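You operate a simulated robot arm through the tools that you are given. There is no shell and no other tool. Be economical: measure what you need, move in short steps, check, and stop when the job is done.

You run a simulated robot arm. Do the job below in one go: nothing can be reset, and whatever is moved stays where it is left.

Task
Fetch the white tub from the top of the long steel table and set it on the shelf of the long steel table. Then put the cream cube on top of the closed white carton. Then take the cream cloth pad on the floor of the big open carton and put it away on the middle of the long bench. Then fetch the orange tin marked "soda" from the bench end beside the pumps and set it on the lower shelf of the drinks bench. Keep to this order. Set down upright: orange tin.

Only the result counts: the job must be done as asked and must still hold three seconds after the hand-in. Knocking over, shifting, dropping, spilling or breaking anything else fails it. Flat cloth is picked up by pressing the open fingertips on it (5 to 10 N) and closing them slowly along it; thin cloth reads only 2 to 8 mm in the jaws.

Robot
A 7-joint arm with a two-finger parallel gripper on a trunk, on a base that drives. Base frame: it is fixed to the floor where the robot stands at the start and does not move with it; the origin is under the middle of the robot, x ahead of it, y to its left, z up. Units: mm, degrees, N and s.
With the tool pointing down near the work surface it reaches from about 140 to 500 mm from the robot's upright axis, wherever it stands. Its first joint turns from -166.0 to 166.0 degrees. Places, roughly: closed white carton [10250, -500, 250]; cream cloth pad (7x5x4 cm) [10300, 300, 900]; cream cube (4x4x3 cm) [10300, -100, 900]; lower shelf of the drinks bench [5800, -400, 300]; middle of the long bench [10400, -1300, 900]; orange tin [5750, -1000, 1000]; shelf of the long steel table [600, 600, 300]; white tub [500, 250, 1000]. Payload 1.57 kg.
The TCP is the grasp point between the finger pads, 30 mm short of the fingertips. In the tool frame z runs along the fingers and y along their closing line. The gripper opens to 80 mm. The fingers are 17 mm wide and 12 mm thick; the gripper's body (40 by 82 mm) begins 80 mm behind the TCP.
Orientation is told as [roll, pitch, yaw] about the base's x, y, z axes, in that order, counted from this pose: with the fingers straight down and closing along the base's y, the tool's x points along the base's -x, its y along +y and its z along -z.

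Tools
- The arm moves only by the tool move_arm. Its argument "commands" is a list of rows, each an object of numbers (a shift or turn left out is 0, a gripper value left out holds the last): "dx", "dy", "dz": the shift along the tool's x, y, z in units of 30 mm (1.0 is 30 mm); "wx", "wy", "wz": the turn, a rotation vector about the tool's x, y, z in units of 5 degrees (1.0 is 5 degrees). In form: [{"dx": .., "dy": .., "dz": .., "wx": .., "wy": .., "wz": ..}, ...]. A call has 1 to 12 rows; each row shifts and turns the commanded pose from where the row before left it, along the tool's axes as they then stand. "claw" is the opening in per cent of the stroke, from 0 (shut) to 100 (fully open), set as the call begins (left out, the last holds). A call with a number of a shift or a turn outside -1 to 1 is refused whole. A row lasts 0.2 s, in which the tool goes at most 50 mm and 8.6 degrees; a call with a longer step from one row to the next is refused whole, and so is a gripper value outside its range. Where a pose cannot be reached the arm comes as near as it can. A force on the tool above 40 N (or 10 N above the force at the start of the call, whichever is more), or a blocked arm, ends the call early, and 0.2 s more pass. The fingers move at their own pace (about 72 mm/s each) and stop on an object; they squeeze with about 43 N. The grip force told is the motor's: it shows also when the fingers shut on nothing. Time passes only in rows, and 0.2 s behind the last, so rows that do not move let the fingers close. The reply holds the time, the measured pose of the TCP, the force on the tool along the base axes, the opening and the grip force, in the units named above and with some noise, with the torque about the TCP (base axes, N m) and any sound that the robot's microphone picked up.
- Cameras (640 x 400 px; columns grow to the right, rows downward): "scene" is now at [-1.1, 154.3, 1431.5]; the picture's right is [0.16, -0.99, 0.00], its down [-0.72, -0.12, -0.68] and it looks along [0.67, 0.11, -0.73] (base axes); focal length 250 px, centre (320, 200). "wrist" rides on the gripper at [72, -7, -122] in the tool frame; the picture's right is [0.09, 1.00, 0.00], its down [-0.84, 0.08, -0.54] and it looks along [-0.54, 0.05, 0.84] (tool axes); focal length 238 px, centre (320, 200). There is no depth. A picture from a camera that has moved, and an enlarged one, comes with that camera's place and axes in the base frame and with its lens.
- get_image(camera): a new picture of that camera. No time passes.
- lift_body(by): slides the trunk up (or, below 0, down) by that many mm; the arm and the scene camera ride with it, the base frame stays. It gives what a move gives, with no picture.
- base_move(legs): drives the robot by 1 to 6 legs, each [ahead, left, turn to the left] in mm, mm and degrees, along the robot's own axes; the way and the turn of a leg run together, so that a leg with both is an arc; at most 1500 mm and 180 degrees a leg. The arm and the cameras ride along, it lands a little off, and it stops where it bumps. It gives what a move gives.
- head_to(pan, tilt): turns the head with the scene camera to pan (to the left, within 86 degrees either way) and tilt (down, from -29 to 69), counted from straight ahead of the robot. It gives what a move gives.
- enlarge(camera, box): a new picture of the part [left, top, right, bottom] of that camera's present view, enlarged. No time passes.
- hand_in(): hands the job in; it is judged then, once.

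Work in short steps. Places have to be worked out from the pictures, the camera data and where the tool is seen: move nearer, look again, correct. Check each grasp and each placing, and mend what went wrong. You have 165 turns and 108 pictures in all, those below and enlarged ones among them. Open the gripper and draw the arm clear of the work before you hand the job in, unless the task says otherwise.

The tools are called as a command line: name --argument value ..., lists and objects as JSON in quotes. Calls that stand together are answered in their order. move_arm: Moves the arm, as the interface text tells. Its arguments: {"type":"object","properties":{"commands":{"type":"array"},"claw":{"type":"number"}},"required":["commands"]} The other tools are called the same way: lift_body (by) slides the trunk up or down; base_move (legs) drives the base; head_to (pan, tilt) turns the head that bears the scene camera; get_image (camera) takes a picture; enlarge (camera, box) takes an enlarged picture of a part of a camera's view; hand_in () hands the job in.

At the start:

```text
time: 0.0
ee_pos: [313.1, 415.4, 1154.4]
tcp_rot: [0.0, 0.0, 0.0]
contact_force: [0.2, 0.2, 0.1]
torque: [0.0, -0.02, -0.02]
width: 80.0
gripper_force: 0.1
trunk travel left (down, up): [-250.0, 230.0]
robot x, y, heading: [-0.3, -2.6, 0.1]
head pan, tilt: [9.2, 47.3]
```

scene: 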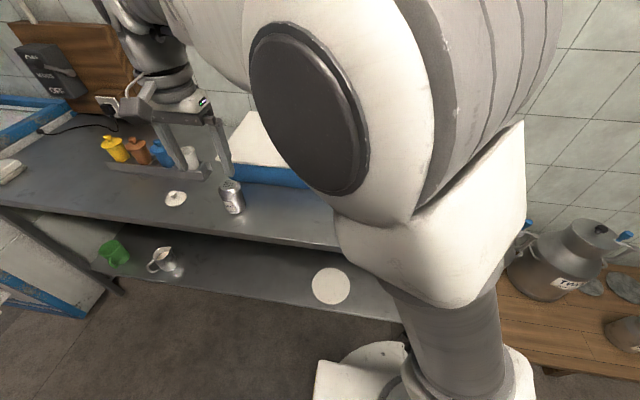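
wrist: 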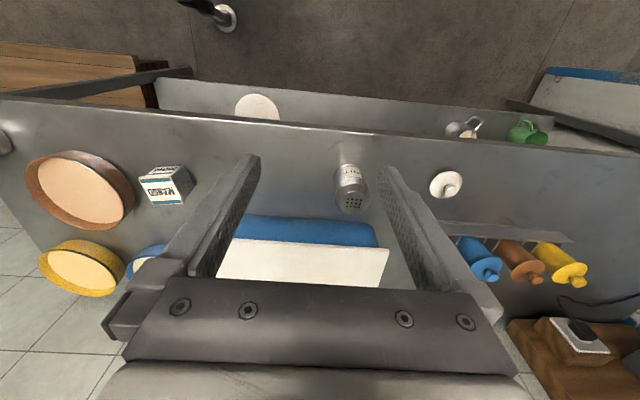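

The white tub isn't clear yet, so I look at the table from the scene camera with other head angles.

head_to --pan 40 --tilt 40

get_image --camera "scene"

enlarge --camera "wrist" --box '[0, 80, 400, 330]'

```text
time: 1.0
ee_pos: [312.2, 413.5, 1154.7]
tcp_rot: [0.1, 0.1, 0.0]
contact_force: [1.1, 0.8, -0.5]
torque: [-0.02, 0.0, 0.02]
width: 79.8
gripper_force: 0.0
trunk travel left (down, up): [-250.0, 230.0]
robot x, y, heading: [0.7, 0.3, 0.1]
head pan, tilt: [40.0, 40.0]
```

```text
105 pictures are left
camera scene: at [-14.3, 196.2, 1441.9], right [0.64, -0.77, 0.0], down [-0.49, -0.41, -0.77], along [0.59, 0.49, -0.64], focal length 250 px, centre (320, 200)
```

scene: 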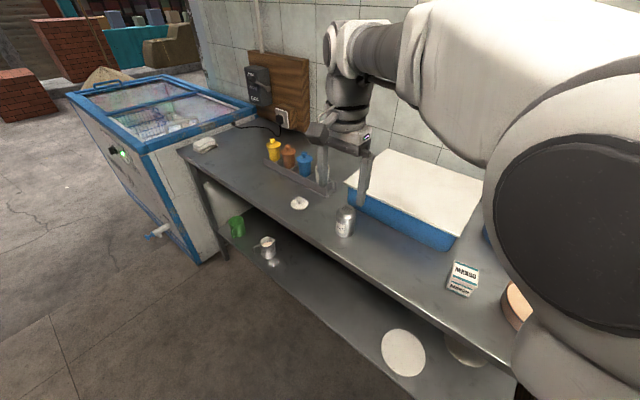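

```text
1.60 times, centred on (200, 205) of wrist
camera zoom: at [240.8, 407.6, 1275.5], right [-0.09, 1.0, 0.0], down [0.84, 0.08, 0.54], along [0.54, 0.05, -0.84], focal length 381 px, centre (512, 192)
```

zoom: 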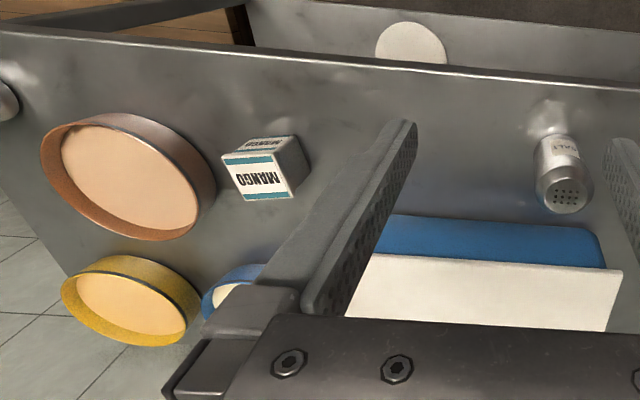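

The "MANGO" white box at about (450,180) is a candidate; I shift the arm toward -y to see the rest of the table.

move_arm --commands '[{"dy": -1}, {"dy": -1}, {"dy": -1}, {"dy": -1}, {"dy": -1}, {"dy": -1}, {"dy": -1}, {"dy": -1}]'

get_image --camera "wrist"

get_image --camera "scene"

```text
time: 2.8
ee_pos: [312.4, 173.0, 1154.7]
tcp_rot: [0.0, 0.1, 0.0]
contact_force: [0.0, -0.2, 0.6]
torque: [0.0, 0.02, 0.01]
width: 80.1
gripper_force: 0.0
trunk travel left (down, up): [-250.0, 230.0]
robot x, y, heading: [-1.6, -1.8, -0.1]
head pan, tilt: [40.0, 40.0]
```

```text
103 pictures are left
camera wrist: at [240.3, 166.2, 1275.7], right [-0.09, 1.0, 0.0], down [0.84, 0.08, 0.54], along [0.54, 0.05, -0.84], focal length 238 px, centre (320, 200)
```

wrist: 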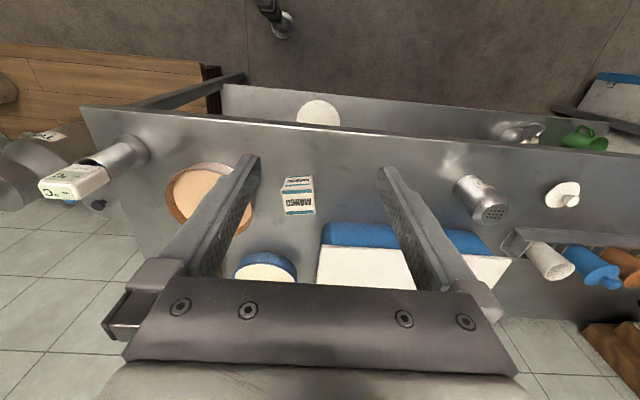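

```text
102 pictures are left
camera scene: at [-14.3, 196.4, 1441.9], right [0.64, -0.77, 0.0], down [-0.49, -0.41, -0.77], along [0.59, 0.49, -0.64], focal length 250 px, centre (320, 200)
```

scene: 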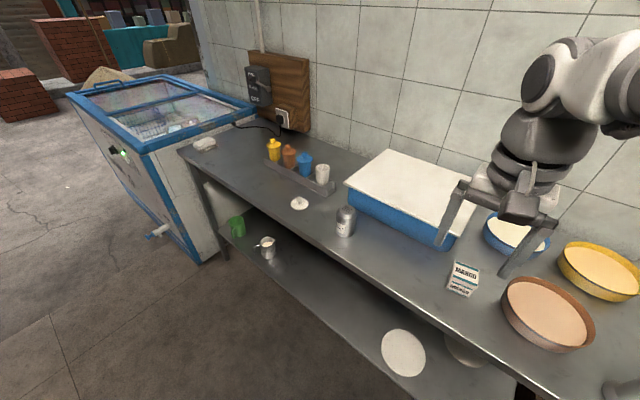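

I enlarge the candidates: the MANGO container and the white-green box by the left end.

enlarge --camera "wrist" --box '[0, 110, 340, 310]'

enlarge --camera "scene" --box '[400, 220, 560, 320]'

enlarge --camera "scene" --box '[180, 110, 400, 250]'

```text
1.88 times, centred on (170, 210) of wrist
camera zoom: at [240.3, 166.2, 1275.7], right [-0.09, 1.0, 0.0], down [0.84, 0.08, 0.54], along [0.54, 0.05, -0.84], focal length 449 px, centre (602, 181)
```

zoom: 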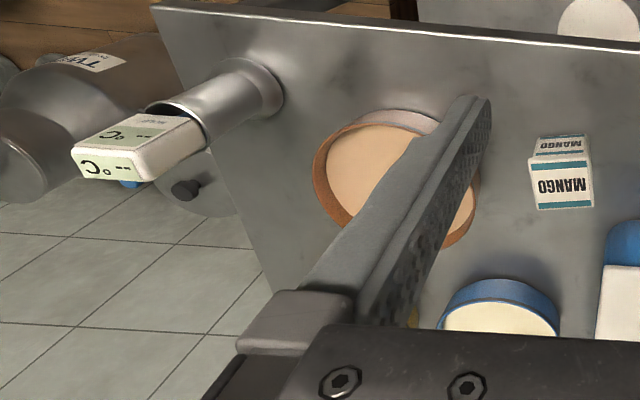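

```text
4.00 times, centred on (480, 270) of scene
camera zoom: at [-14.3, 196.4, 1441.9], right [0.64, -0.77, 0.0], down [-0.49, -0.41, -0.77], along [0.59, 0.49, -0.64], focal length 1001 px, centre (-320, -80)
```

zoom: 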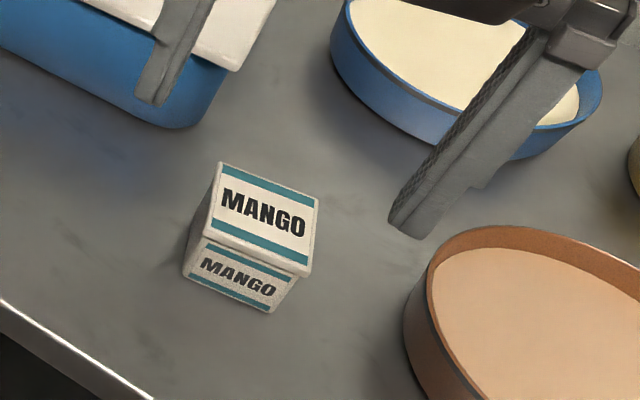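

```text
2.86 times, centred on (290, 180) of scene
camera zoom: at [-14.3, 196.4, 1441.9], right [0.64, -0.77, 0.0], down [-0.49, -0.41, -0.77], along [0.59, 0.49, -0.64], focal length 715 px, centre (406, 257)
```

zoom: 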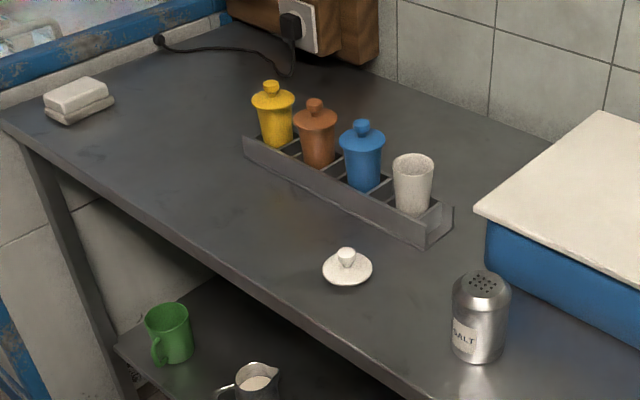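

The tapered, lidded "MANGO" container is the white tub, top near (490,148,905). I tilt the tool 40° forward so that the same grasp can later reach under the table top, then look.

move_arm --commands '[{"wy": -1}, {"wy": -1}, {"wy": -1}, {"wy": -1}, {"wy": -1}, {"wy": -1}, {"wy": -1}, {"wy": -1}, {}]' --claw 100

get_image --camera "wrist"

```text
time: 4.8
ee_pos: [312.7, 175.2, 1154.5]
tcp_rot: [0.0, -40.0, 0.0]
contact_force: [0.2, 0.3, -0.8]
torque: [0.02, 0.04, 0.01]
width: 80.0
gripper_force: 0.2
trunk travel left (down, up): [-250.0, 230.0]
robot x, y, heading: [-0.6, 1.0, 0.1]
head pan, tilt: [40.0, 40.0]
```

```text
98 pictures are left
camera wrist: at [178.9, 167.7, 1200.7], right [-0.07, 1.0, -0.06], down [0.29, 0.08, 0.95], along [0.95, 0.05, -0.3], focal length 238 px, centre (320, 200)
```

wrist: 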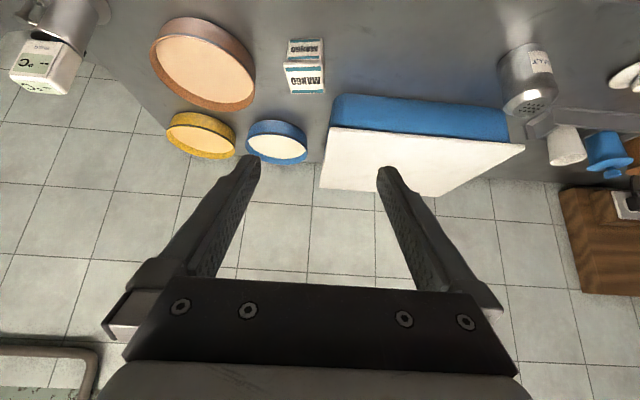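

Triangulation puts the lid centre near (499,149,890). I go to a pre-grasp point about 90 mm back along the tool.

move_arm --commands '[{"dz": 0.975, "dx": 0.133, "dy": -0.11}, {"dz": 0.975, "dx": 0.133, "dy": -0.11}, {"dz": 0.975, "dx": 0.133, "dy": -0.11}, {"dz": 0.975, "dx": 0.133, "dy": -0.11}, {"dz": 0.975, "dx": 0.133, "dy": -0.11}, {"dz": 0.975, "dx": 0.133, "dy": -0.11}, {"dz": 0.975, "dx": 0.133, "dy": -0.11}, {"dz": 0.975, "dx": 0.133, "dy": -0.11}, {}]'

get_image --camera "wrist"

enlarge --camera "scene" --box '[380, 200, 600, 340]'

```text
time: 6.8
ee_pos: [439.5, 148.0, 953.5]
tcp_rot: [0.0, -40.1, 0.0]
contact_force: [-0.5, -0.5, -0.1]
torque: [-0.01, 0.0, 0.0]
width: 80.1
gripper_force: 0.2
trunk travel left (down, up): [-250.0, 230.0]
robot x, y, heading: [-1.7, 0.7, -0.1]
head pan, tilt: [40.0, 40.0]
```

```text
97 pictures are left
camera wrist: at [305.4, 141.2, 1000.4], right [-0.07, 1.0, -0.06], down [0.29, 0.08, 0.95], along [0.95, 0.05, -0.3], focal length 238 px, centre (320, 200)
```

wrist: 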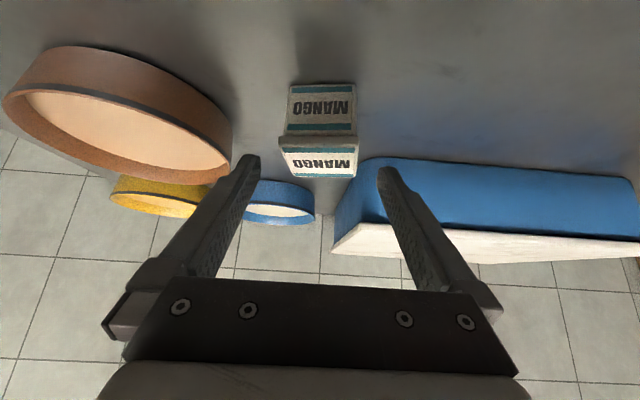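

```text
2.86 times, centred on (490, 270) of scene
camera zoom: at [-14.2, 196.2, 1441.9], right [0.64, -0.77, 0.0], down [-0.49, -0.41, -0.77], along [0.59, 0.49, -0.64], focal length 715 px, centre (-166, 0)
```

zoom: 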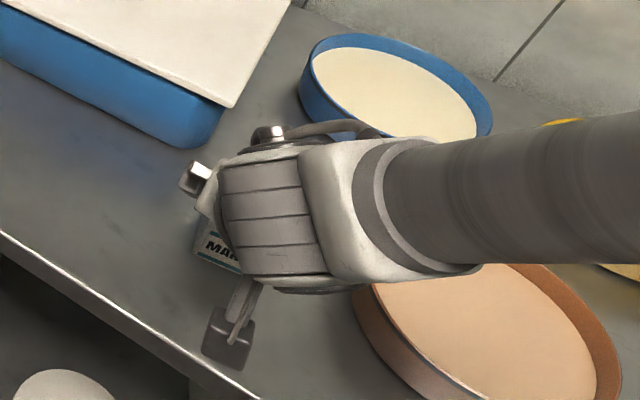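

Refined estimate: lid centre near (480,147,910), table top near z 858. I advance to TCP (480,147,895) open, then look before closing.

move_arm --commands '[{"dz": 0.59, "dx": 0.05}, {"dz": 0.59, "dx": 0.05}, {"dz": 0.59, "dx": 0.05}, {"dz": 0.59, "dx": 0.05}, {}]'

get_image --camera "wrist"

```text
time: 8.0
ee_pos: [479.6, 148.7, 896.2]
tcp_rot: [0.0, -40.0, 0.0]
contact_force: [0.6, -0.4, 0.0]
torque: [0.02, -0.01, -0.04]
width: 80.3
gripper_force: 0.1
trunk travel left (down, up): [-250.0, 230.0]
robot x, y, heading: [1.1, 1.0, -0.0]
head pan, tilt: [40.0, 40.0]
```

```text
95 pictures are left
camera wrist: at [346.2, 141.7, 942.4], right [-0.07, 1.0, -0.06], down [0.29, 0.08, 0.95], along [0.95, 0.05, -0.3], focal length 238 px, centre (320, 200)
```

wrist: 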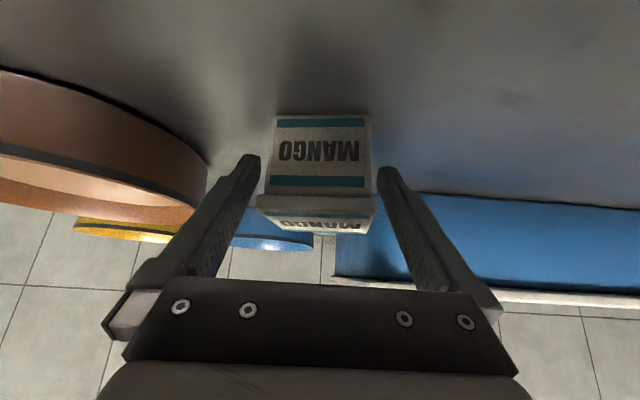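

The tub sits centred between the fingers with the lid rim within the pads. I close.

move_arm --commands '[{}, {}, {}, {}]' --claw 0

get_image --camera "wrist"

```text
time: 9.0
ee_pos: [479.4, 148.0, 897.7]
tcp_rot: [0.0, -40.0, 0.0]
contact_force: [0.3, 0.0, 1.4]
torque: [-0.1, -0.1, 0.03]
width: 57.2
gripper_force: 42.6
trunk travel left (down, up): [-250.0, 230.0]
robot x, y, heading: [-1.0, 1.3, 0.2]
head pan, tilt: [40.0, 40.0]
```

```text
94 pictures are left
camera wrist: at [346.0, 141.8, 942.6], right [-0.07, 1.0, -0.06], down [0.29, 0.08, 0.95], along [0.95, 0.05, -0.3], focal length 238 px, centre (320, 200)
```

wrist: 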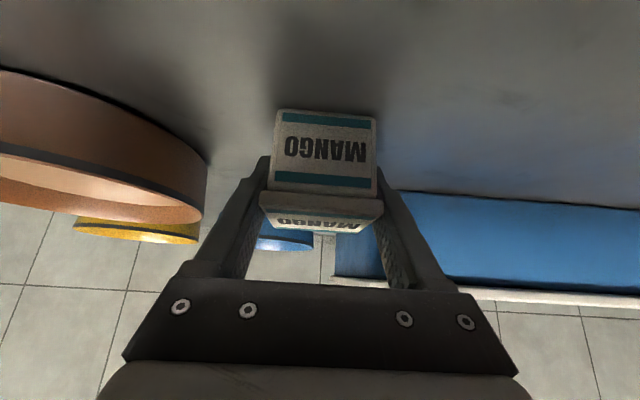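

Grip at 57 mm, 43 N. I lift 60 mm straight up and check.

move_arm --commands '[{"dx": -0.32, "dz": -0.38}, {"dx": -0.64, "dz": -0.77}, {"dx": -0.64, "dz": -0.77}, {"dx": -0.64, "dz": -0.77}, {}]'

head_to --pan 60 --tilt 45

get_image --camera "scene"

get_image --camera "wrist"

```text
time: 10.2
ee_pos: [478.8, 148.6, 1002.0]
tcp_rot: [0.0, -40.0, 0.0]
contact_force: [0.2, 1.1, -1.7]
torque: [0.0, -0.01, 0.0]
width: 57.3
gripper_force: 43.3
trunk travel left (down, up): [-250.0, 230.0]
robot x, y, heading: [0.9, 1.3, 0.0]
head pan, tilt: [40.0, 40.0]
```

```text
time: 11.0
ee_pos: [478.4, 148.7, 1002.1]
tcp_rot: [-0.1, -40.0, -0.1]
contact_force: [0.4, -0.6, -1.7]
torque: [-0.01, 0.0, -0.02]
width: 57.3
gripper_force: 42.7
trunk travel left (down, up): [-250.0, 230.0]
robot x, y, heading: [-2.8, 1.2, -0.0]
head pan, tilt: [60.0, 45.0]
```

```text
93 pictures are left
camera scene: at [-38.7, 212.0, 1434.6], right [0.87, -0.5, 0.0], down [-0.35, -0.61, -0.71], along [0.35, 0.61, -0.71], focal length 250 px, centre (320, 200)
```

scene: 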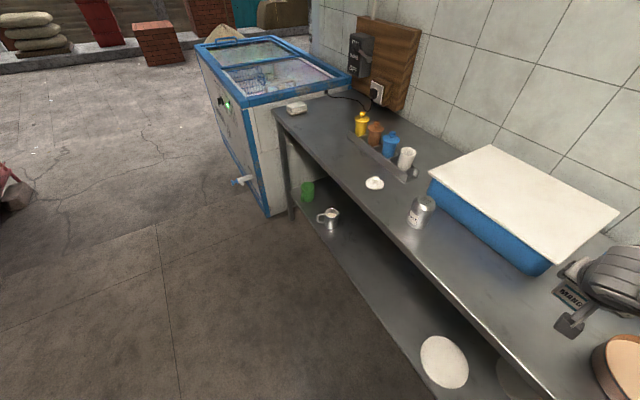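

```text
92 pictures are left
camera wrist: at [345.4, 141.8, 1048.3], right [-0.07, 1.0, -0.06], down [0.29, 0.08, 0.95], along [0.95, 0.05, -0.3], focal length 238 px, centre (320, 200)
```

wrist: 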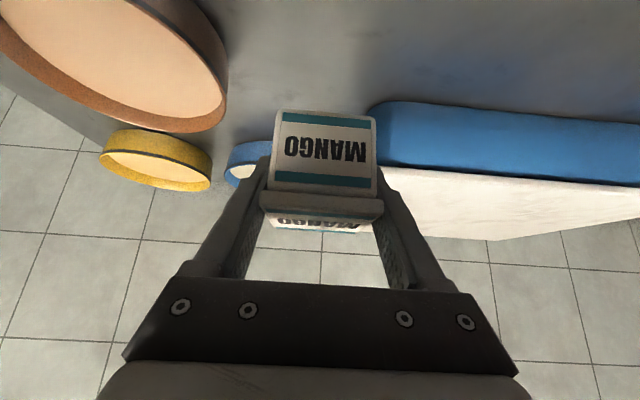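

The tub is held. The shelf between the jug and the plate is free around (470,480). I retract the arm from over the table, then drive 330 mm left.

move_arm --commands '[{"dx": 0.766, "dz": -0.643}, {"dx": 0.766, "dz": -0.643}, {"dx": 0.766, "dz": -0.643}, {"dx": 0.766, "dz": -0.643}, {"dx": 0.766, "dz": -0.643}, {"dx": 0.766, "dz": -0.643}, {}]'

base_move --legs '[[-60, 350, 0]]'

lift_body --by -250

head_to --pan 20 --tilt 55

get_image --camera "scene"

get_image --camera "wrist"

```text
time: 12.6
ee_pos: [325.4, 173.2, 1020.8]
tcp_rot: [0.0, -39.9, 0.0]
contact_force: [-0.2, -0.2, -1.4]
torque: [-0.02, -0.01, -0.01]
width: 57.2
gripper_force: 42.9
out of reach, approached as far as the arm can: row 5, 6
trunk travel left (down, up): [-250.0, 230.0]
robot x, y, heading: [-2.4, 0.4, -0.1]
head pan, tilt: [60.0, 45.0]
```

```text
time: 15.8
ee_pos: [264.8, 524.0, 1020.8]
tcp_rot: [-0.1, -40.0, 0.0]
contact_force: [-0.4, -0.8, -1.2]
torque: [-0.01, -0.02, 0.0]
width: 57.1
gripper_force: 43.0
trunk travel left (down, up): [-250.0, 230.0]
robot x, y, heading: [-60.9, 351.4, 0.3]
head pan, tilt: [60.0, 45.0]
```

```text
time: 18.4
ee_pos: [264.0, 524.4, 772.1]
tcp_rot: [-0.1, -40.0, 0.0]
contact_force: [0.5, 0.1, 0.0]
torque: [0.02, 0.0, 0.02]
width: 57.3
gripper_force: 43.2
trunk travel left (down, up): [0.0, 480.0]
robot x, y, heading: [-59.7, 353.9, 0.0]
head pan, tilt: [60.0, 45.0]
```

```text
time: 19.4
ee_pos: [264.8, 523.0, 770.9]
tcp_rot: [-0.1, -39.9, 0.0]
contact_force: [0.4, 0.2, -0.6]
torque: [0.01, -0.01, 0.01]
width: 57.2
gripper_force: 43.3
trunk travel left (down, up): [0.0, 480.0]
robot x, y, heading: [-63.6, 347.7, 0.1]
head pan, tilt: [20.0, 55.0]
```

```text
91 pictures are left
camera scene: at [-71.8, 516.8, 1171.2], right [0.34, -0.94, 0.0], down [-0.77, -0.28, -0.57], along [0.54, 0.2, -0.82], focal length 250 px, centre (320, 200)
```

scene: 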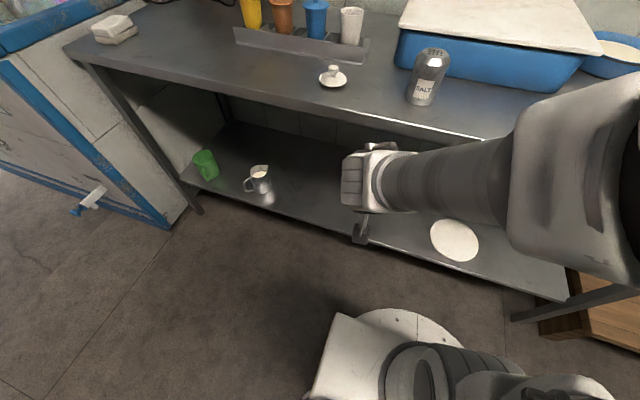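

```text
90 pictures are left
camera wrist: at [131.4, 517.7, 817.6], right [-0.07, 1.0, -0.06], down [0.29, 0.08, 0.95], along [0.95, 0.05, -0.3], focal length 238 px, centre (320, 200)
```

wrist: 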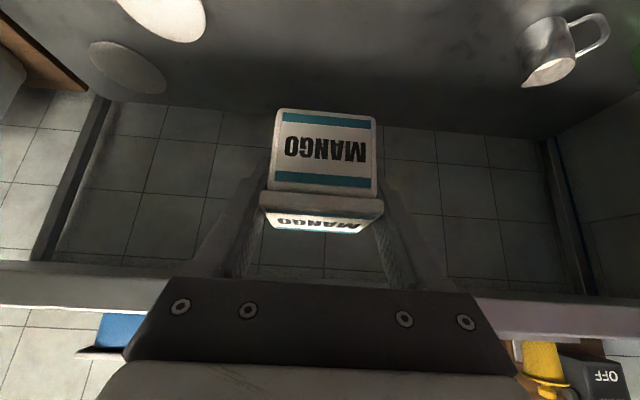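

The shelf between plate and jug is open. I lower the tub in front of the shelf to about z 440.

move_arm --commands '[{"dx": 0.57, "dz": 0.83}, {"dx": 0.57, "dz": 0.83}, {"dx": 0.57, "dz": 0.83}, {"dx": 0.57, "dz": 0.83}, {"dx": 0.643, "dz": 0.766}, {"dx": 0.643, "dz": 0.766}, {"dx": 0.643, "dz": 0.766}, {"dx": 0.643, "dz": 0.766}, {"dx": 0.643, "dz": 0.766}, {"dx": 0.643, "dz": 0.766}, {"dx": 0.643, "dz": 0.766}, {}]'

get_image --camera "wrist"

get_image --camera "scene"

```text
time: 22.0
ee_pos: [291.8, 540.7, 449.8]
tcp_rot: [0.0, -40.5, 0.1]
contact_force: [-0.3, 0.5, -1.6]
torque: [0.02, 0.0, -0.03]
width: 57.5
gripper_force: 42.9
out of reach, approached as far as the arm can: row 1, 2, 3
trunk travel left (down, up): [0.0, 480.0]
robot x, y, heading: [-60.9, 351.3, 0.2]
head pan, tilt: [20.0, 55.0]
```

```text
89 pictures are left
camera wrist: at [157.8, 533.7, 496.0], right [-0.07, 1.0, -0.06], down [0.29, 0.08, 0.96], along [0.96, 0.05, -0.29], focal length 238 px, centre (320, 200)
```

wrist: 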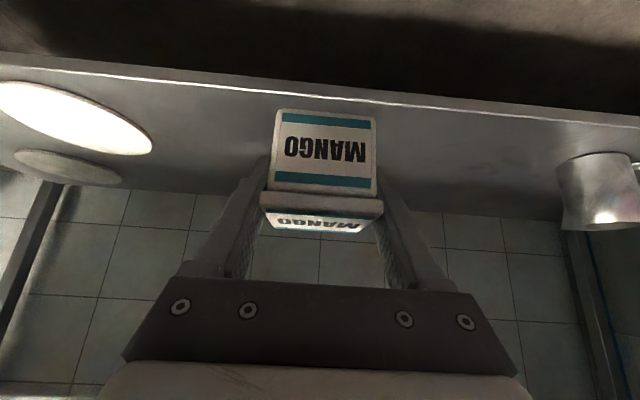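

```text
88 pictures are left
camera scene: at [-76.1, 516.9, 1171.9], right [0.34, -0.94, 0.0], down [-0.77, -0.28, -0.58], along [0.54, 0.2, -0.82], focal length 250 px, centre (320, 200)
```

scene: 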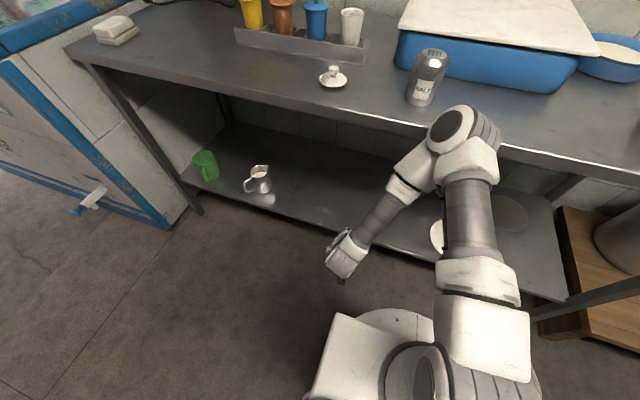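

Shelf estimates: edge x≈385, z≈287. I move the tub inward and down to about (460,540,390).

move_arm --commands '[{"dx": -0.5, "dz": 0.856}, {"dx": -0.5, "dz": 0.856}, {"dx": -0.5, "dz": 0.856}, {"dx": -0.5, "dz": 0.856}, {"dx": -0.5, "dz": 0.856}, {"dx": -0.5, "dz": 0.856}, {}]'

get_image --camera "wrist"

get_image --camera "scene"

```text
time: 23.6
ee_pos: [459.3, 542.2, 396.6]
tcp_rot: [-0.4, -41.0, 0.5]
contact_force: [0.2, -1.2, -2.0]
torque: [0.02, -0.01, 0.0]
width: 57.3
gripper_force: 43.0
trunk travel left (down, up): [0.0, 480.0]
robot x, y, heading: [-59.0, 351.1, 0.2]
head pan, tilt: [20.0, 55.0]
```

```text
87 pictures are left
camera wrist: at [325.5, 535.0, 440.4], right [-0.07, 1.0, -0.07], down [0.28, 0.08, 0.96], along [0.96, 0.05, -0.28], focal length 238 px, centre (320, 200)
```

wrist: 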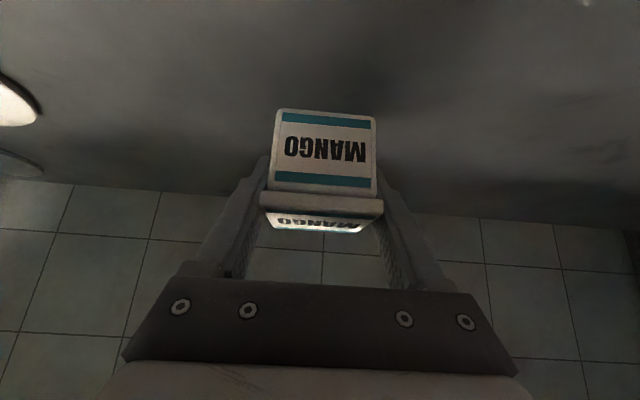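

```text
86 pictures are left
camera scene: at [-82.1, 520.0, 1170.7], right [0.34, -0.94, 0.01], down [-0.76, -0.28, -0.58], along [0.55, 0.19, -0.81], focal length 250 px, centre (320, 200)
```

scene: 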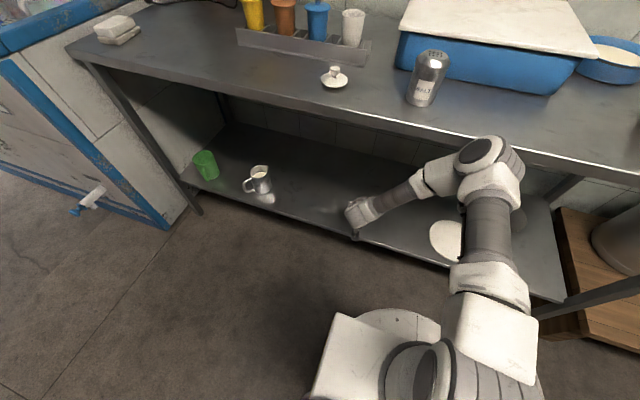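

No contact yet. I lower gently while pulling back a little to keep the elbow away from the table edge.

move_arm --commands '[{"dx": 0.43, "dz": 0.2, "wy": 0.1}, {"dx": 0.43, "dz": 0.2, "wy": 0.1}, {"dx": 0.43, "dz": 0.2}, {"dx": 0.43, "dz": 0.2}, {}]'

enlarge --camera "scene" --box '[300, 100, 560, 280]'

```text
time: 24.8
ee_pos: [435.8, 537.8, 332.8]
tcp_rot: [-0.2, -39.1, 0.0]
contact_force: [1.4, -1.2, 7.6]
torque: [-0.26, 0.15, 0.09]
width: 57.2
gripper_force: 43.1
trunk travel left (down, up): [0.0, 480.0]
robot x, y, heading: [-54.8, 352.1, -0.1]
head pan, tilt: [20.0, 55.0]
```

```text
2.22 times, centred on (430, 190) of scene
camera zoom: at [-70.3, 516.5, 1170.3], right [0.34, -0.94, 0.0], down [-0.77, -0.28, -0.57], along [0.54, 0.2, -0.82], focal length 556 px, centre (76, 222)
```

zoom: 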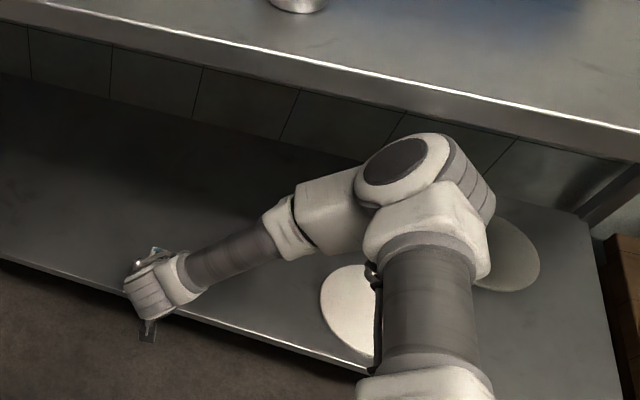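

A 7.6 N upward force at z 333 means the tub touches the shelf. I open the gripper slightly to settle it, then fully, and look.

move_arm --commands '[{"wy": -0.15}, {}, {}]' --claw 78

get_image --camera "wrist"

```text
time: 25.6
ee_pos: [433.7, 539.2, 335.0]
tcp_rot: [-0.2, -39.7, 0.0]
contact_force: [0.1, -0.6, 0.5]
torque: [0.04, 0.01, 0.02]
width: 62.2
gripper_force: 0.2
trunk travel left (down, up): [0.0, 480.0]
robot x, y, heading: [-59.0, 352.1, 0.2]
head pan, tilt: [20.0, 55.0]
```

```text
84 pictures are left
camera wrist: at [300.9, 532.8, 382.3], right [-0.07, 1.0, -0.06], down [0.3, 0.08, 0.95], along [0.95, 0.05, -0.3], focal length 238 px, centre (320, 200)
```

wrist: 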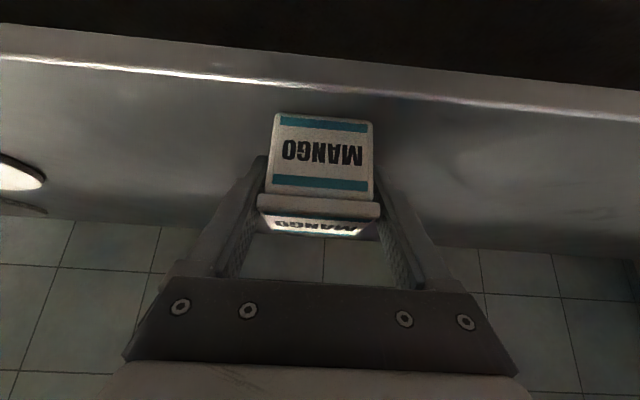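

The tub is standing on the shelf. I open fully and back off along the tool axis, then check.

move_arm --commands '[{}, {"dz": -0.5}, {"dz": -0.9}, {"dz": -0.9}, {"dz": -0.9}, {"dz": -0.9}, {}]' --claw 100

get_image --camera "wrist"

```text
time: 27.4
ee_pos: [293.0, 552.0, 390.0]
tcp_rot: [1.0, -32.5, 0.2]
contact_force: [-0.3, 0.1, 0.0]
torque: [-0.04, 0.03, -0.02]
width: 80.2
gripper_force: 0.0
trunk travel left (down, up): [0.0, 480.0]
robot x, y, heading: [-67.2, 351.2, 0.1]
head pan, tilt: [20.0, 55.0]
stopped in row 7: the arm was blocked; the commanded pose is now the measured one
```

```text
83 pictures are left
camera wrist: at [166.8, 542.0, 453.5], right [-0.09, 1.0, -0.04], down [0.41, 0.07, 0.91], along [0.91, 0.07, -0.42], focal length 238 px, centre (320, 200)
```

wrist: 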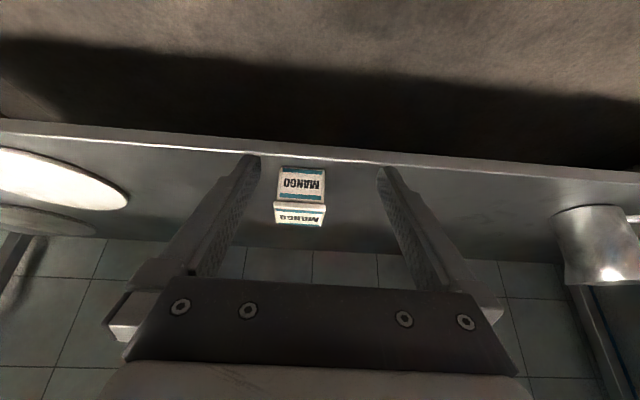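

The tub stands free on the shelf. I raise the trunk to carry the arm up in front of the table, then look around for the route.

lift_body --by 400

head_to --pan 0 --tilt 15

get_image --camera "scene"

head_to --pan -75 --tilt 20

get_image --camera "scene"

```text
time: 31.3
ee_pos: [299.6, 549.5, 788.9]
tcp_rot: [1.1, -32.8, 0.0]
contact_force: [-0.9, 0.0, -0.1]
torque: [0.01, -0.01, 0.01]
width: 80.1
gripper_force: 0.1
trunk travel left (down, up): [-400.0, 80.0]
robot x, y, heading: [-59.5, 353.1, -0.3]
head pan, tilt: [20.0, 55.0]
```

```text
time: 32.3
ee_pos: [299.7, 550.1, 788.6]
tcp_rot: [1.1, -32.9, -0.2]
contact_force: [0.8, 0.8, 0.0]
torque: [0.0, 0.01, -0.01]
width: 79.9
gripper_force: 0.1
trunk travel left (down, up): [-400.0, 80.0]
robot x, y, heading: [-62.8, 351.5, 0.1]
head pan, tilt: [0.0, 15.0]
```

```text
82 pictures are left
camera scene: at [-49.7, 492.4, 1631.4], right [0.0, -1.0, 0.0], down [-0.26, 0.0, -0.97], along [0.97, 0.0, -0.26], focal length 250 px, centre (320, 200)
```

scene: 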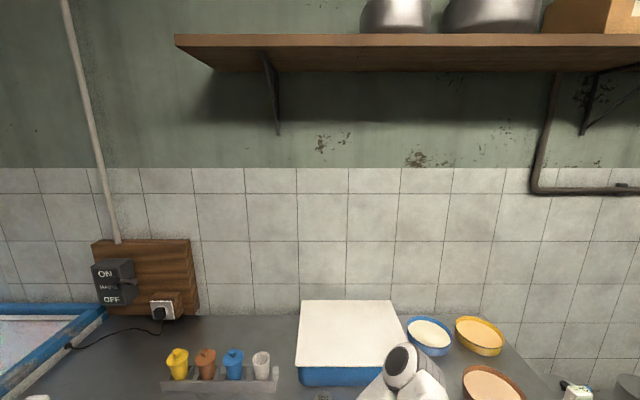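

```text
time: 33.8
ee_pos: [299.0, 550.2, 789.4]
tcp_rot: [1.1, -32.9, -0.1]
contact_force: [-0.3, 0.7, -0.2]
torque: [0.0, 0.02, -0.02]
width: 80.1
gripper_force: 0.0
trunk travel left (down, up): [-400.0, 80.0]
robot x, y, heading: [-59.2, 349.6, -0.1]
head pan, tilt: [-75.0, 20.0]
```

```text
81 pictures are left
camera scene: at [-118.8, 402.4, 1623.3], right [-0.97, -0.26, 0.0], down [-0.09, 0.33, -0.94], along [0.24, -0.91, -0.34], focal length 250 px, centre (320, 200)
```

scene: 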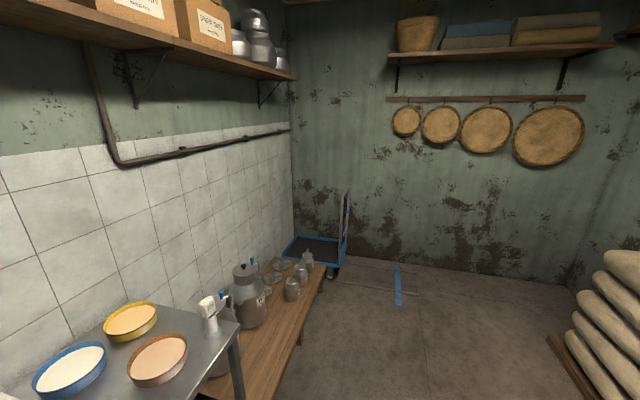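

Walls close off +x and -y here; the opening is to the left. I look left.

head_to --pan 55 --tilt 15

get_image --camera "scene"

head_to --pan 86 --tilt 25

get_image --camera "scene"

```text
time: 35.9
ee_pos: [299.2, 549.6, 789.0]
tcp_rot: [1.1, -32.8, -0.1]
contact_force: [0.4, 0.4, 0.2]
torque: [0.02, -0.05, 0.0]
width: 79.9
gripper_force: 0.0
trunk travel left (down, up): [-400.0, 80.0]
robot x, y, heading: [-65.6, 350.6, -0.1]
head pan, tilt: [55.0, 15.0]
```

```text
80 pictures are left
camera scene: at [-89.5, 568.8, 1631.5], right [0.82, -0.57, 0.0], down [-0.15, -0.21, -0.97], along [0.55, 0.79, -0.26], focal length 250 px, centre (320, 200)
```

scene: 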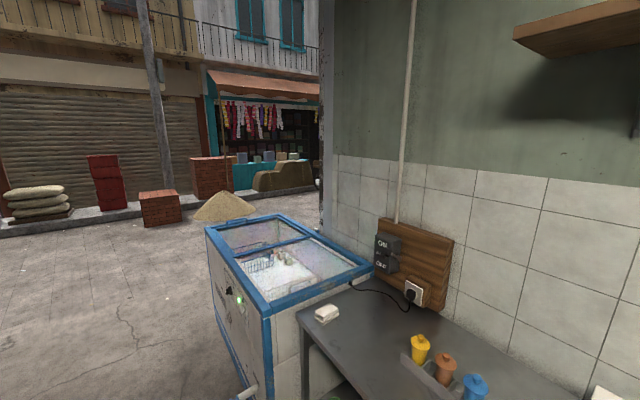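

```text
time: 36.9
ee_pos: [300.8, 549.7, 789.7]
tcp_rot: [1.1, -32.9, -0.1]
contact_force: [0.6, 0.4, 0.4]
torque: [-0.01, 0.0, 0.0]
width: 80.0
gripper_force: 0.0
trunk travel left (down, up): [-400.0, 80.0]
robot x, y, heading: [-64.6, 350.8, 0.2]
head pan, tilt: [85.9, 25.0]
```

```text
79 pictures are left
camera scene: at [-136.5, 584.2, 1615.2], right [1.0, -0.07, 0.0], down [-0.03, -0.42, -0.91], along [0.06, 0.9, -0.42], focal length 250 px, centre (320, 200)
```

scene: 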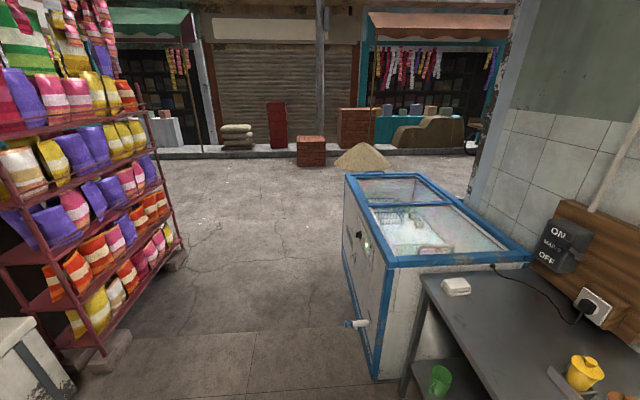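

The street runs along x beyond the freezer. I back up 500 mm, then drive left 3000 mm into the street through the gap between rack and freezer.

base_move --legs '[[-500, 0, 0], [0, 1500, 0], [0, 1500, 0]]'

head_to --pan 0 --tilt 15

get_image --camera "scene"

```text
time: 62.7
ee_pos: [-221.3, 3563.2, 789.2]
tcp_rot: [1.1, -33.0, 0.3]
contact_force: [0.4, -1.0, 0.9]
torque: [0.04, 0.0, -0.01]
width: 79.8
gripper_force: 0.1
trunk travel left (down, up): [-400.0, 80.0]
robot x, y, heading: [-583.8, 3361.1, 0.5]
head pan, tilt: [85.9, 25.0]
```

```text
time: 64.3
ee_pos: [-221.0, 3562.5, 789.3]
tcp_rot: [1.1, -32.8, 0.3]
contact_force: [-0.1, 0.8, -1.1]
torque: [0.02, 0.0, -0.04]
width: 80.0
gripper_force: 0.0
trunk travel left (down, up): [-400.0, 80.0]
robot x, y, heading: [-579.1, 3362.8, 0.3]
head pan, tilt: [0.0, 15.0]
```

```text
78 pictures are left
camera scene: at [-570.3, 3504.1, 1631.4], right [0.01, -1.0, 0.0], down [-0.26, 0.0, -0.97], along [0.97, 0.01, -0.26], focal length 250 px, centre (320, 200)
```

scene: 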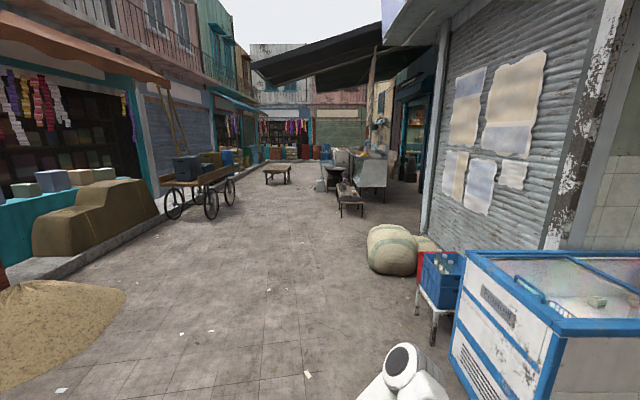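

The street ahead is clear along y≈3900. I drive ahead about 6 m there.

base_move --legs '[[1400, 600, 0], [1500, 0, 0], [1500, 0, 0], [1500, 0, 0]]'

get_image --camera "scene"

head_to --pan -60 --tilt 10

get_image --camera "scene"

```text
refused: leg 1 is longer than a leg can be; nothing moved
```

```text
77 pictures are left
camera scene: at [-570.3, 3504.1, 1631.4], right [0.01, -1.0, 0.0], down [-0.26, 0.0, -0.97], along [0.97, 0.01, -0.26], focal length 250 px, centre (320, 200)
```

scene: 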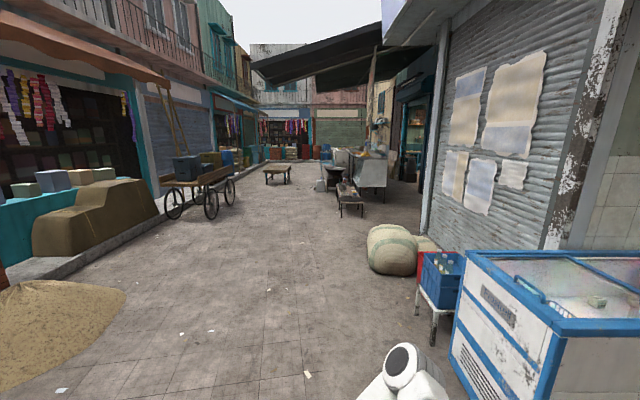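

```text
time: 65.6
ee_pos: [-221.8, 3562.5, 790.3]
tcp_rot: [1.1, -32.9, 0.2]
contact_force: [-0.4, 1.1, -1.0]
torque: [0.0, 0.03, -0.01]
width: 80.3
gripper_force: 0.1
trunk travel left (down, up): [-400.0, 80.0]
robot x, y, heading: [-583.4, 3361.1, 0.4]
head pan, tilt: [-60.0, 10.0]
```

```text
76 pictures are left
camera scene: at [-616.7, 3423.3, 1639.6], right [-0.86, -0.51, 0.0], down [-0.09, 0.15, -0.98], along [0.5, -0.85, -0.17], focal length 250 px, centre (320, 200)
```

scene: 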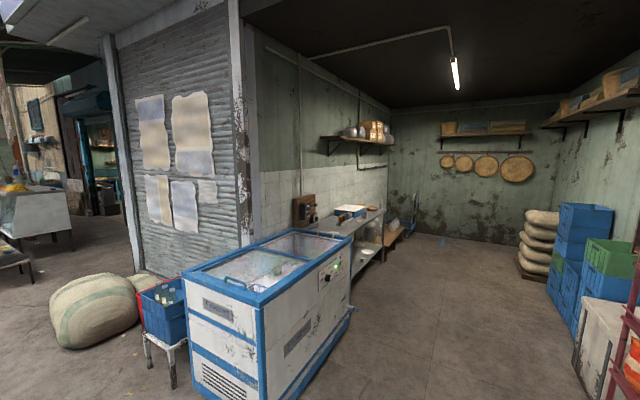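

The first leg was too long; I redo it with legs of at most 1500 mm, heading ahead along y≈3900.

base_move --legs '[[0, 500, 0], [1500, 0, 0], [1500, 0, 0], [1500, 0, 0], [1500, 0, 0]]'

get_image --camera "scene"

head_to --pan -10 --tilt 12

get_image --camera "scene"

```text
time: 107.9
ee_pos: [5768.4, 3949.8, 789.3]
tcp_rot: [1.1, -32.9, -1.7]
contact_force: [-0.7, 0.0, -0.9]
torque: [-0.04, 0.01, -0.04]
width: 79.6
gripper_force: 0.2
trunk travel left (down, up): [-400.0, 80.0]
robot x, y, heading: [5400.7, 3759.9, -1.6]
head pan, tilt: [-60.0, 10.0]
```

```text
75 pictures are left
camera scene: at [5368.6, 3823.7, 1639.6], right [-0.88, -0.48, 0.0], down [-0.08, 0.15, -0.98], along [0.47, -0.87, -0.17], focal length 250 px, centre (320, 200)
```

scene: 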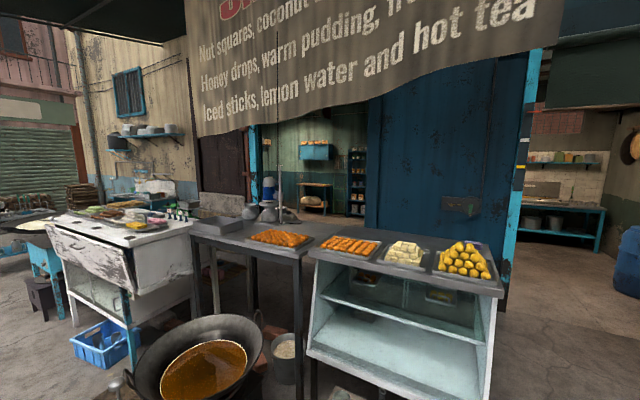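

```text
time: 109.1
ee_pos: [5768.8, 3950.1, 789.6]
tcp_rot: [1.1, -32.9, -1.7]
contact_force: [-0.2, -0.6, 0.3]
torque: [-0.01, 0.01, 0.01]
width: 80.1
gripper_force: 0.1
trunk travel left (down, up): [-400.0, 80.0]
robot x, y, heading: [5400.3, 3764.3, -1.6]
head pan, tilt: [-10.0, 12.0]
```

```text
74 pictures are left
camera scene: at [5415.8, 3886.6, 1636.3], right [-0.2, -0.98, 0.0], down [-0.2, 0.04, -0.98], along [0.96, -0.2, -0.21], focal length 250 px, centre (320, 200)
```

scene: 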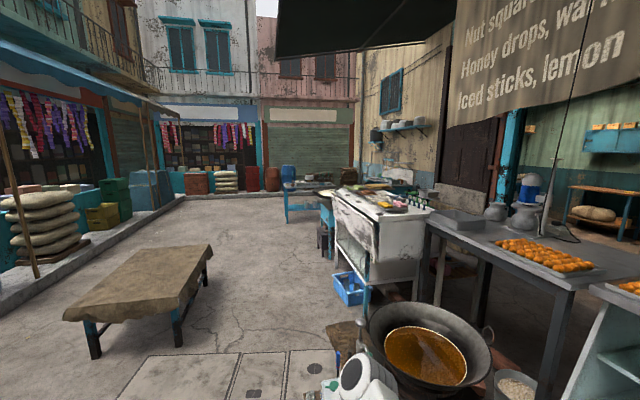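

Stalls line the right side. I shift left to y≈4130, between the low bench and the wok, and go 3 m further.

base_move --legs '[[0, 350, 2], [1500, 0, 0], [1500, 0, 0]]'

head_to --pan -45 --tilt 12

get_image --camera "scene"

```text
time: 131.2
ee_pos: [8737.5, 4338.2, 789.0]
tcp_rot: [1.2, -32.9, 0.8]
contact_force: [0.0, -0.2, -0.6]
torque: [0.01, -0.05, -0.02]
width: 80.2
gripper_force: 0.0
trunk travel left (down, up): [-400.0, 80.0]
robot x, y, heading: [8377.7, 4135.1, 0.9]
head pan, tilt: [-10.0, 12.0]
```

```text
time: 132.2
ee_pos: [8736.5, 4338.6, 788.9]
tcp_rot: [1.1, -32.9, 0.8]
contact_force: [-0.3, 0.6, -0.6]
torque: [0.0, 0.01, 0.01]
width: 80.0
gripper_force: 0.0
trunk travel left (down, up): [-400.0, 80.0]
robot x, y, heading: [8374.7, 4132.0, 1.4]
head pan, tilt: [-45.0, 12.0]
```

```text
73 pictures are left
camera scene: at [8361.2, 4210.1, 1636.3], right [-0.7, -0.72, 0.0], down [-0.15, 0.14, -0.98], along [0.7, -0.68, -0.21], focal length 250 px, centre (320, 200)
```

scene: 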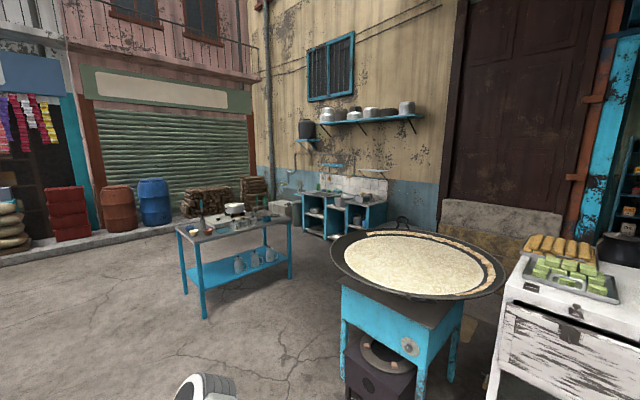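

I pan further right to see the shop interior beyond the stalls.

head_to --pan -82 --tilt 12

get_image --camera "scene"

```text
time: 133.2
ee_pos: [8736.6, 4338.5, 789.7]
tcp_rot: [1.1, -32.9, 0.8]
contact_force: [0.1, 0.2, 0.2]
torque: [-0.03, -0.02, -0.01]
width: 79.8
gripper_force: 0.0
trunk travel left (down, up): [-400.0, 80.0]
robot x, y, heading: [8376.1, 4137.2, 0.7]
head pan, tilt: [-82.0, 12.0]
```

```text
72 pictures are left
camera scene: at [8308.6, 4182.8, 1636.3], right [-0.99, -0.15, 0.0], down [-0.03, 0.21, -0.98], along [0.15, -0.97, -0.21], focal length 250 px, centre (320, 200)
```

scene: 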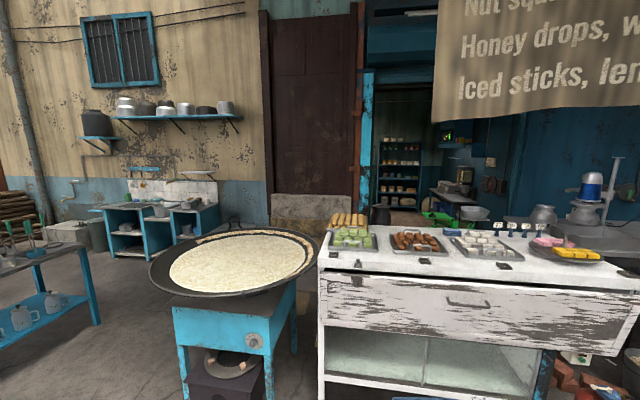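

The doorway to the back room is at about x 7800, y 700; I must pass between the griddle and the blue table. I drive to x≈10240 and turn right to face -y.

base_move --legs '[[1430, 0, -0.8], [430, 0, 0], [0, 0, -90]]'

head_to --pan 0 --tilt 25

get_image --camera "scene"

```text
time: 150.8
ee_pos: [10431.1, 3791.9, 789.9]
tcp_rot: [1.1, -32.9, -89.5]
contact_force: [-0.6, 0.5, 0.7]
torque: [0.03, 0.0, -0.03]
width: 80.0
gripper_force: 0.1
trunk travel left (down, up): [-400.0, 80.0]
robot x, y, heading: [10232.5, 4158.8, -89.4]
head pan, tilt: [-82.0, 12.0]
```

```text
time: 152.3
ee_pos: [10431.0, 3791.6, 789.6]
tcp_rot: [1.1, -32.9, -89.6]
contact_force: [-0.6, -0.3, -0.1]
torque: [-0.02, 0.0, 0.02]
width: 80.0
gripper_force: 0.0
trunk travel left (down, up): [-400.0, 80.0]
robot x, y, heading: [10232.0, 4151.8, -89.3]
head pan, tilt: [0.0, 25.0]
```

```text
71 pictures are left
camera scene: at [10370.2, 4145.0, 1615.2], right [-1.0, -0.01, 0.0], down [0.0, 0.42, -0.91], along [0.01, -0.91, -0.42], focal length 250 px, centre (320, 200)
```

scene: 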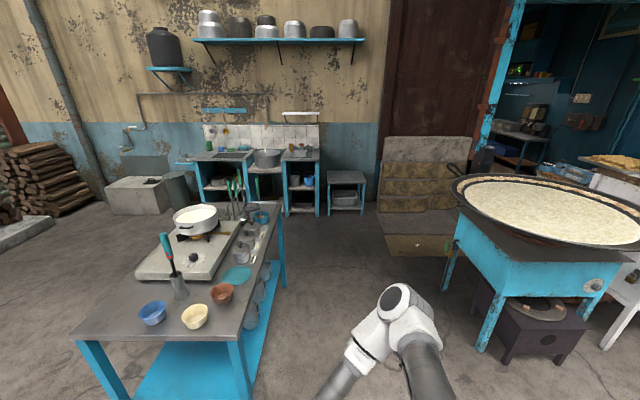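

I enlarge the area by the step and doorway to judge passability.

enlarge --camera "scene" --box '[360, 60, 640, 280]'

```text
1.82 times, centred on (500, 170) of scene
camera zoom: at [10370.2, 4145.0, 1615.2], right [-1.0, -0.01, 0.0], down [0.0, 0.42, -0.91], along [0.01, -0.91, -0.42], focal length 455 px, centre (-7, 254)
```

zoom: 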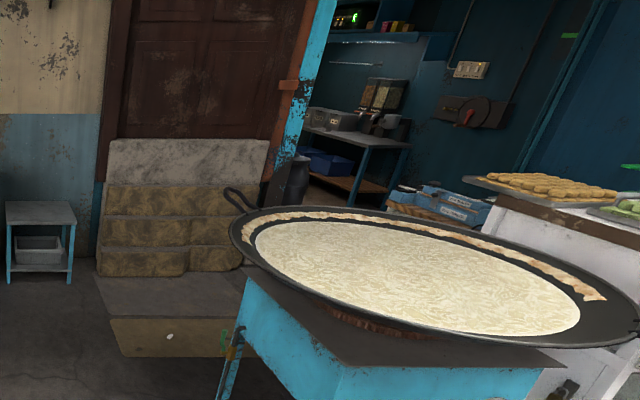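

A slab with sacks blocks the way behind the griddle. The wider opening is west of the glass case, so I go back west along the street and look there.

base_move --legs '[[30, -1500, -0.6], [0, -1500, 0], [0, -1500, 0]]'

head_to --pan -30 --tilt 18

get_image --camera "scene"

```text
refused: leg 1 is longer than a leg can be; nothing moved
```

```text
time: 153.3
ee_pos: [10431.5, 3791.6, 791.0]
tcp_rot: [1.2, -32.9, -89.7]
contact_force: [0.2, 0.2, 0.2]
torque: [-0.01, -0.02, 0.0]
width: 79.8
gripper_force: 0.2
trunk travel left (down, up): [-400.0, 80.0]
robot x, y, heading: [10229.0, 4152.6, -89.6]
head pan, tilt: [-30.0, 18.0]
```

```text
69 pictures are left
camera scene: at [10323.5, 4155.9, 1626.5], right [-0.87, 0.49, 0.0], down [0.15, 0.27, -0.95], along [-0.47, -0.83, -0.31], focal length 250 px, centre (320, 200)
```

scene: 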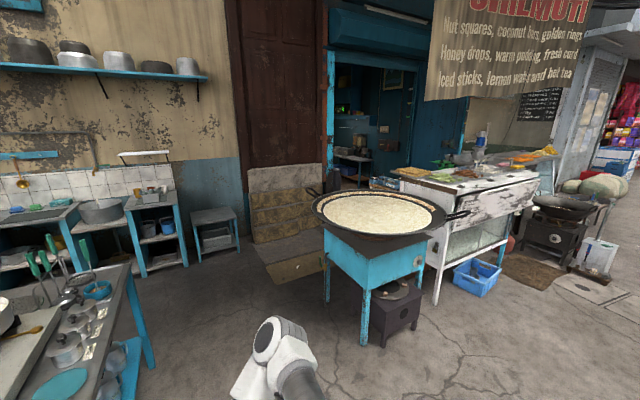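

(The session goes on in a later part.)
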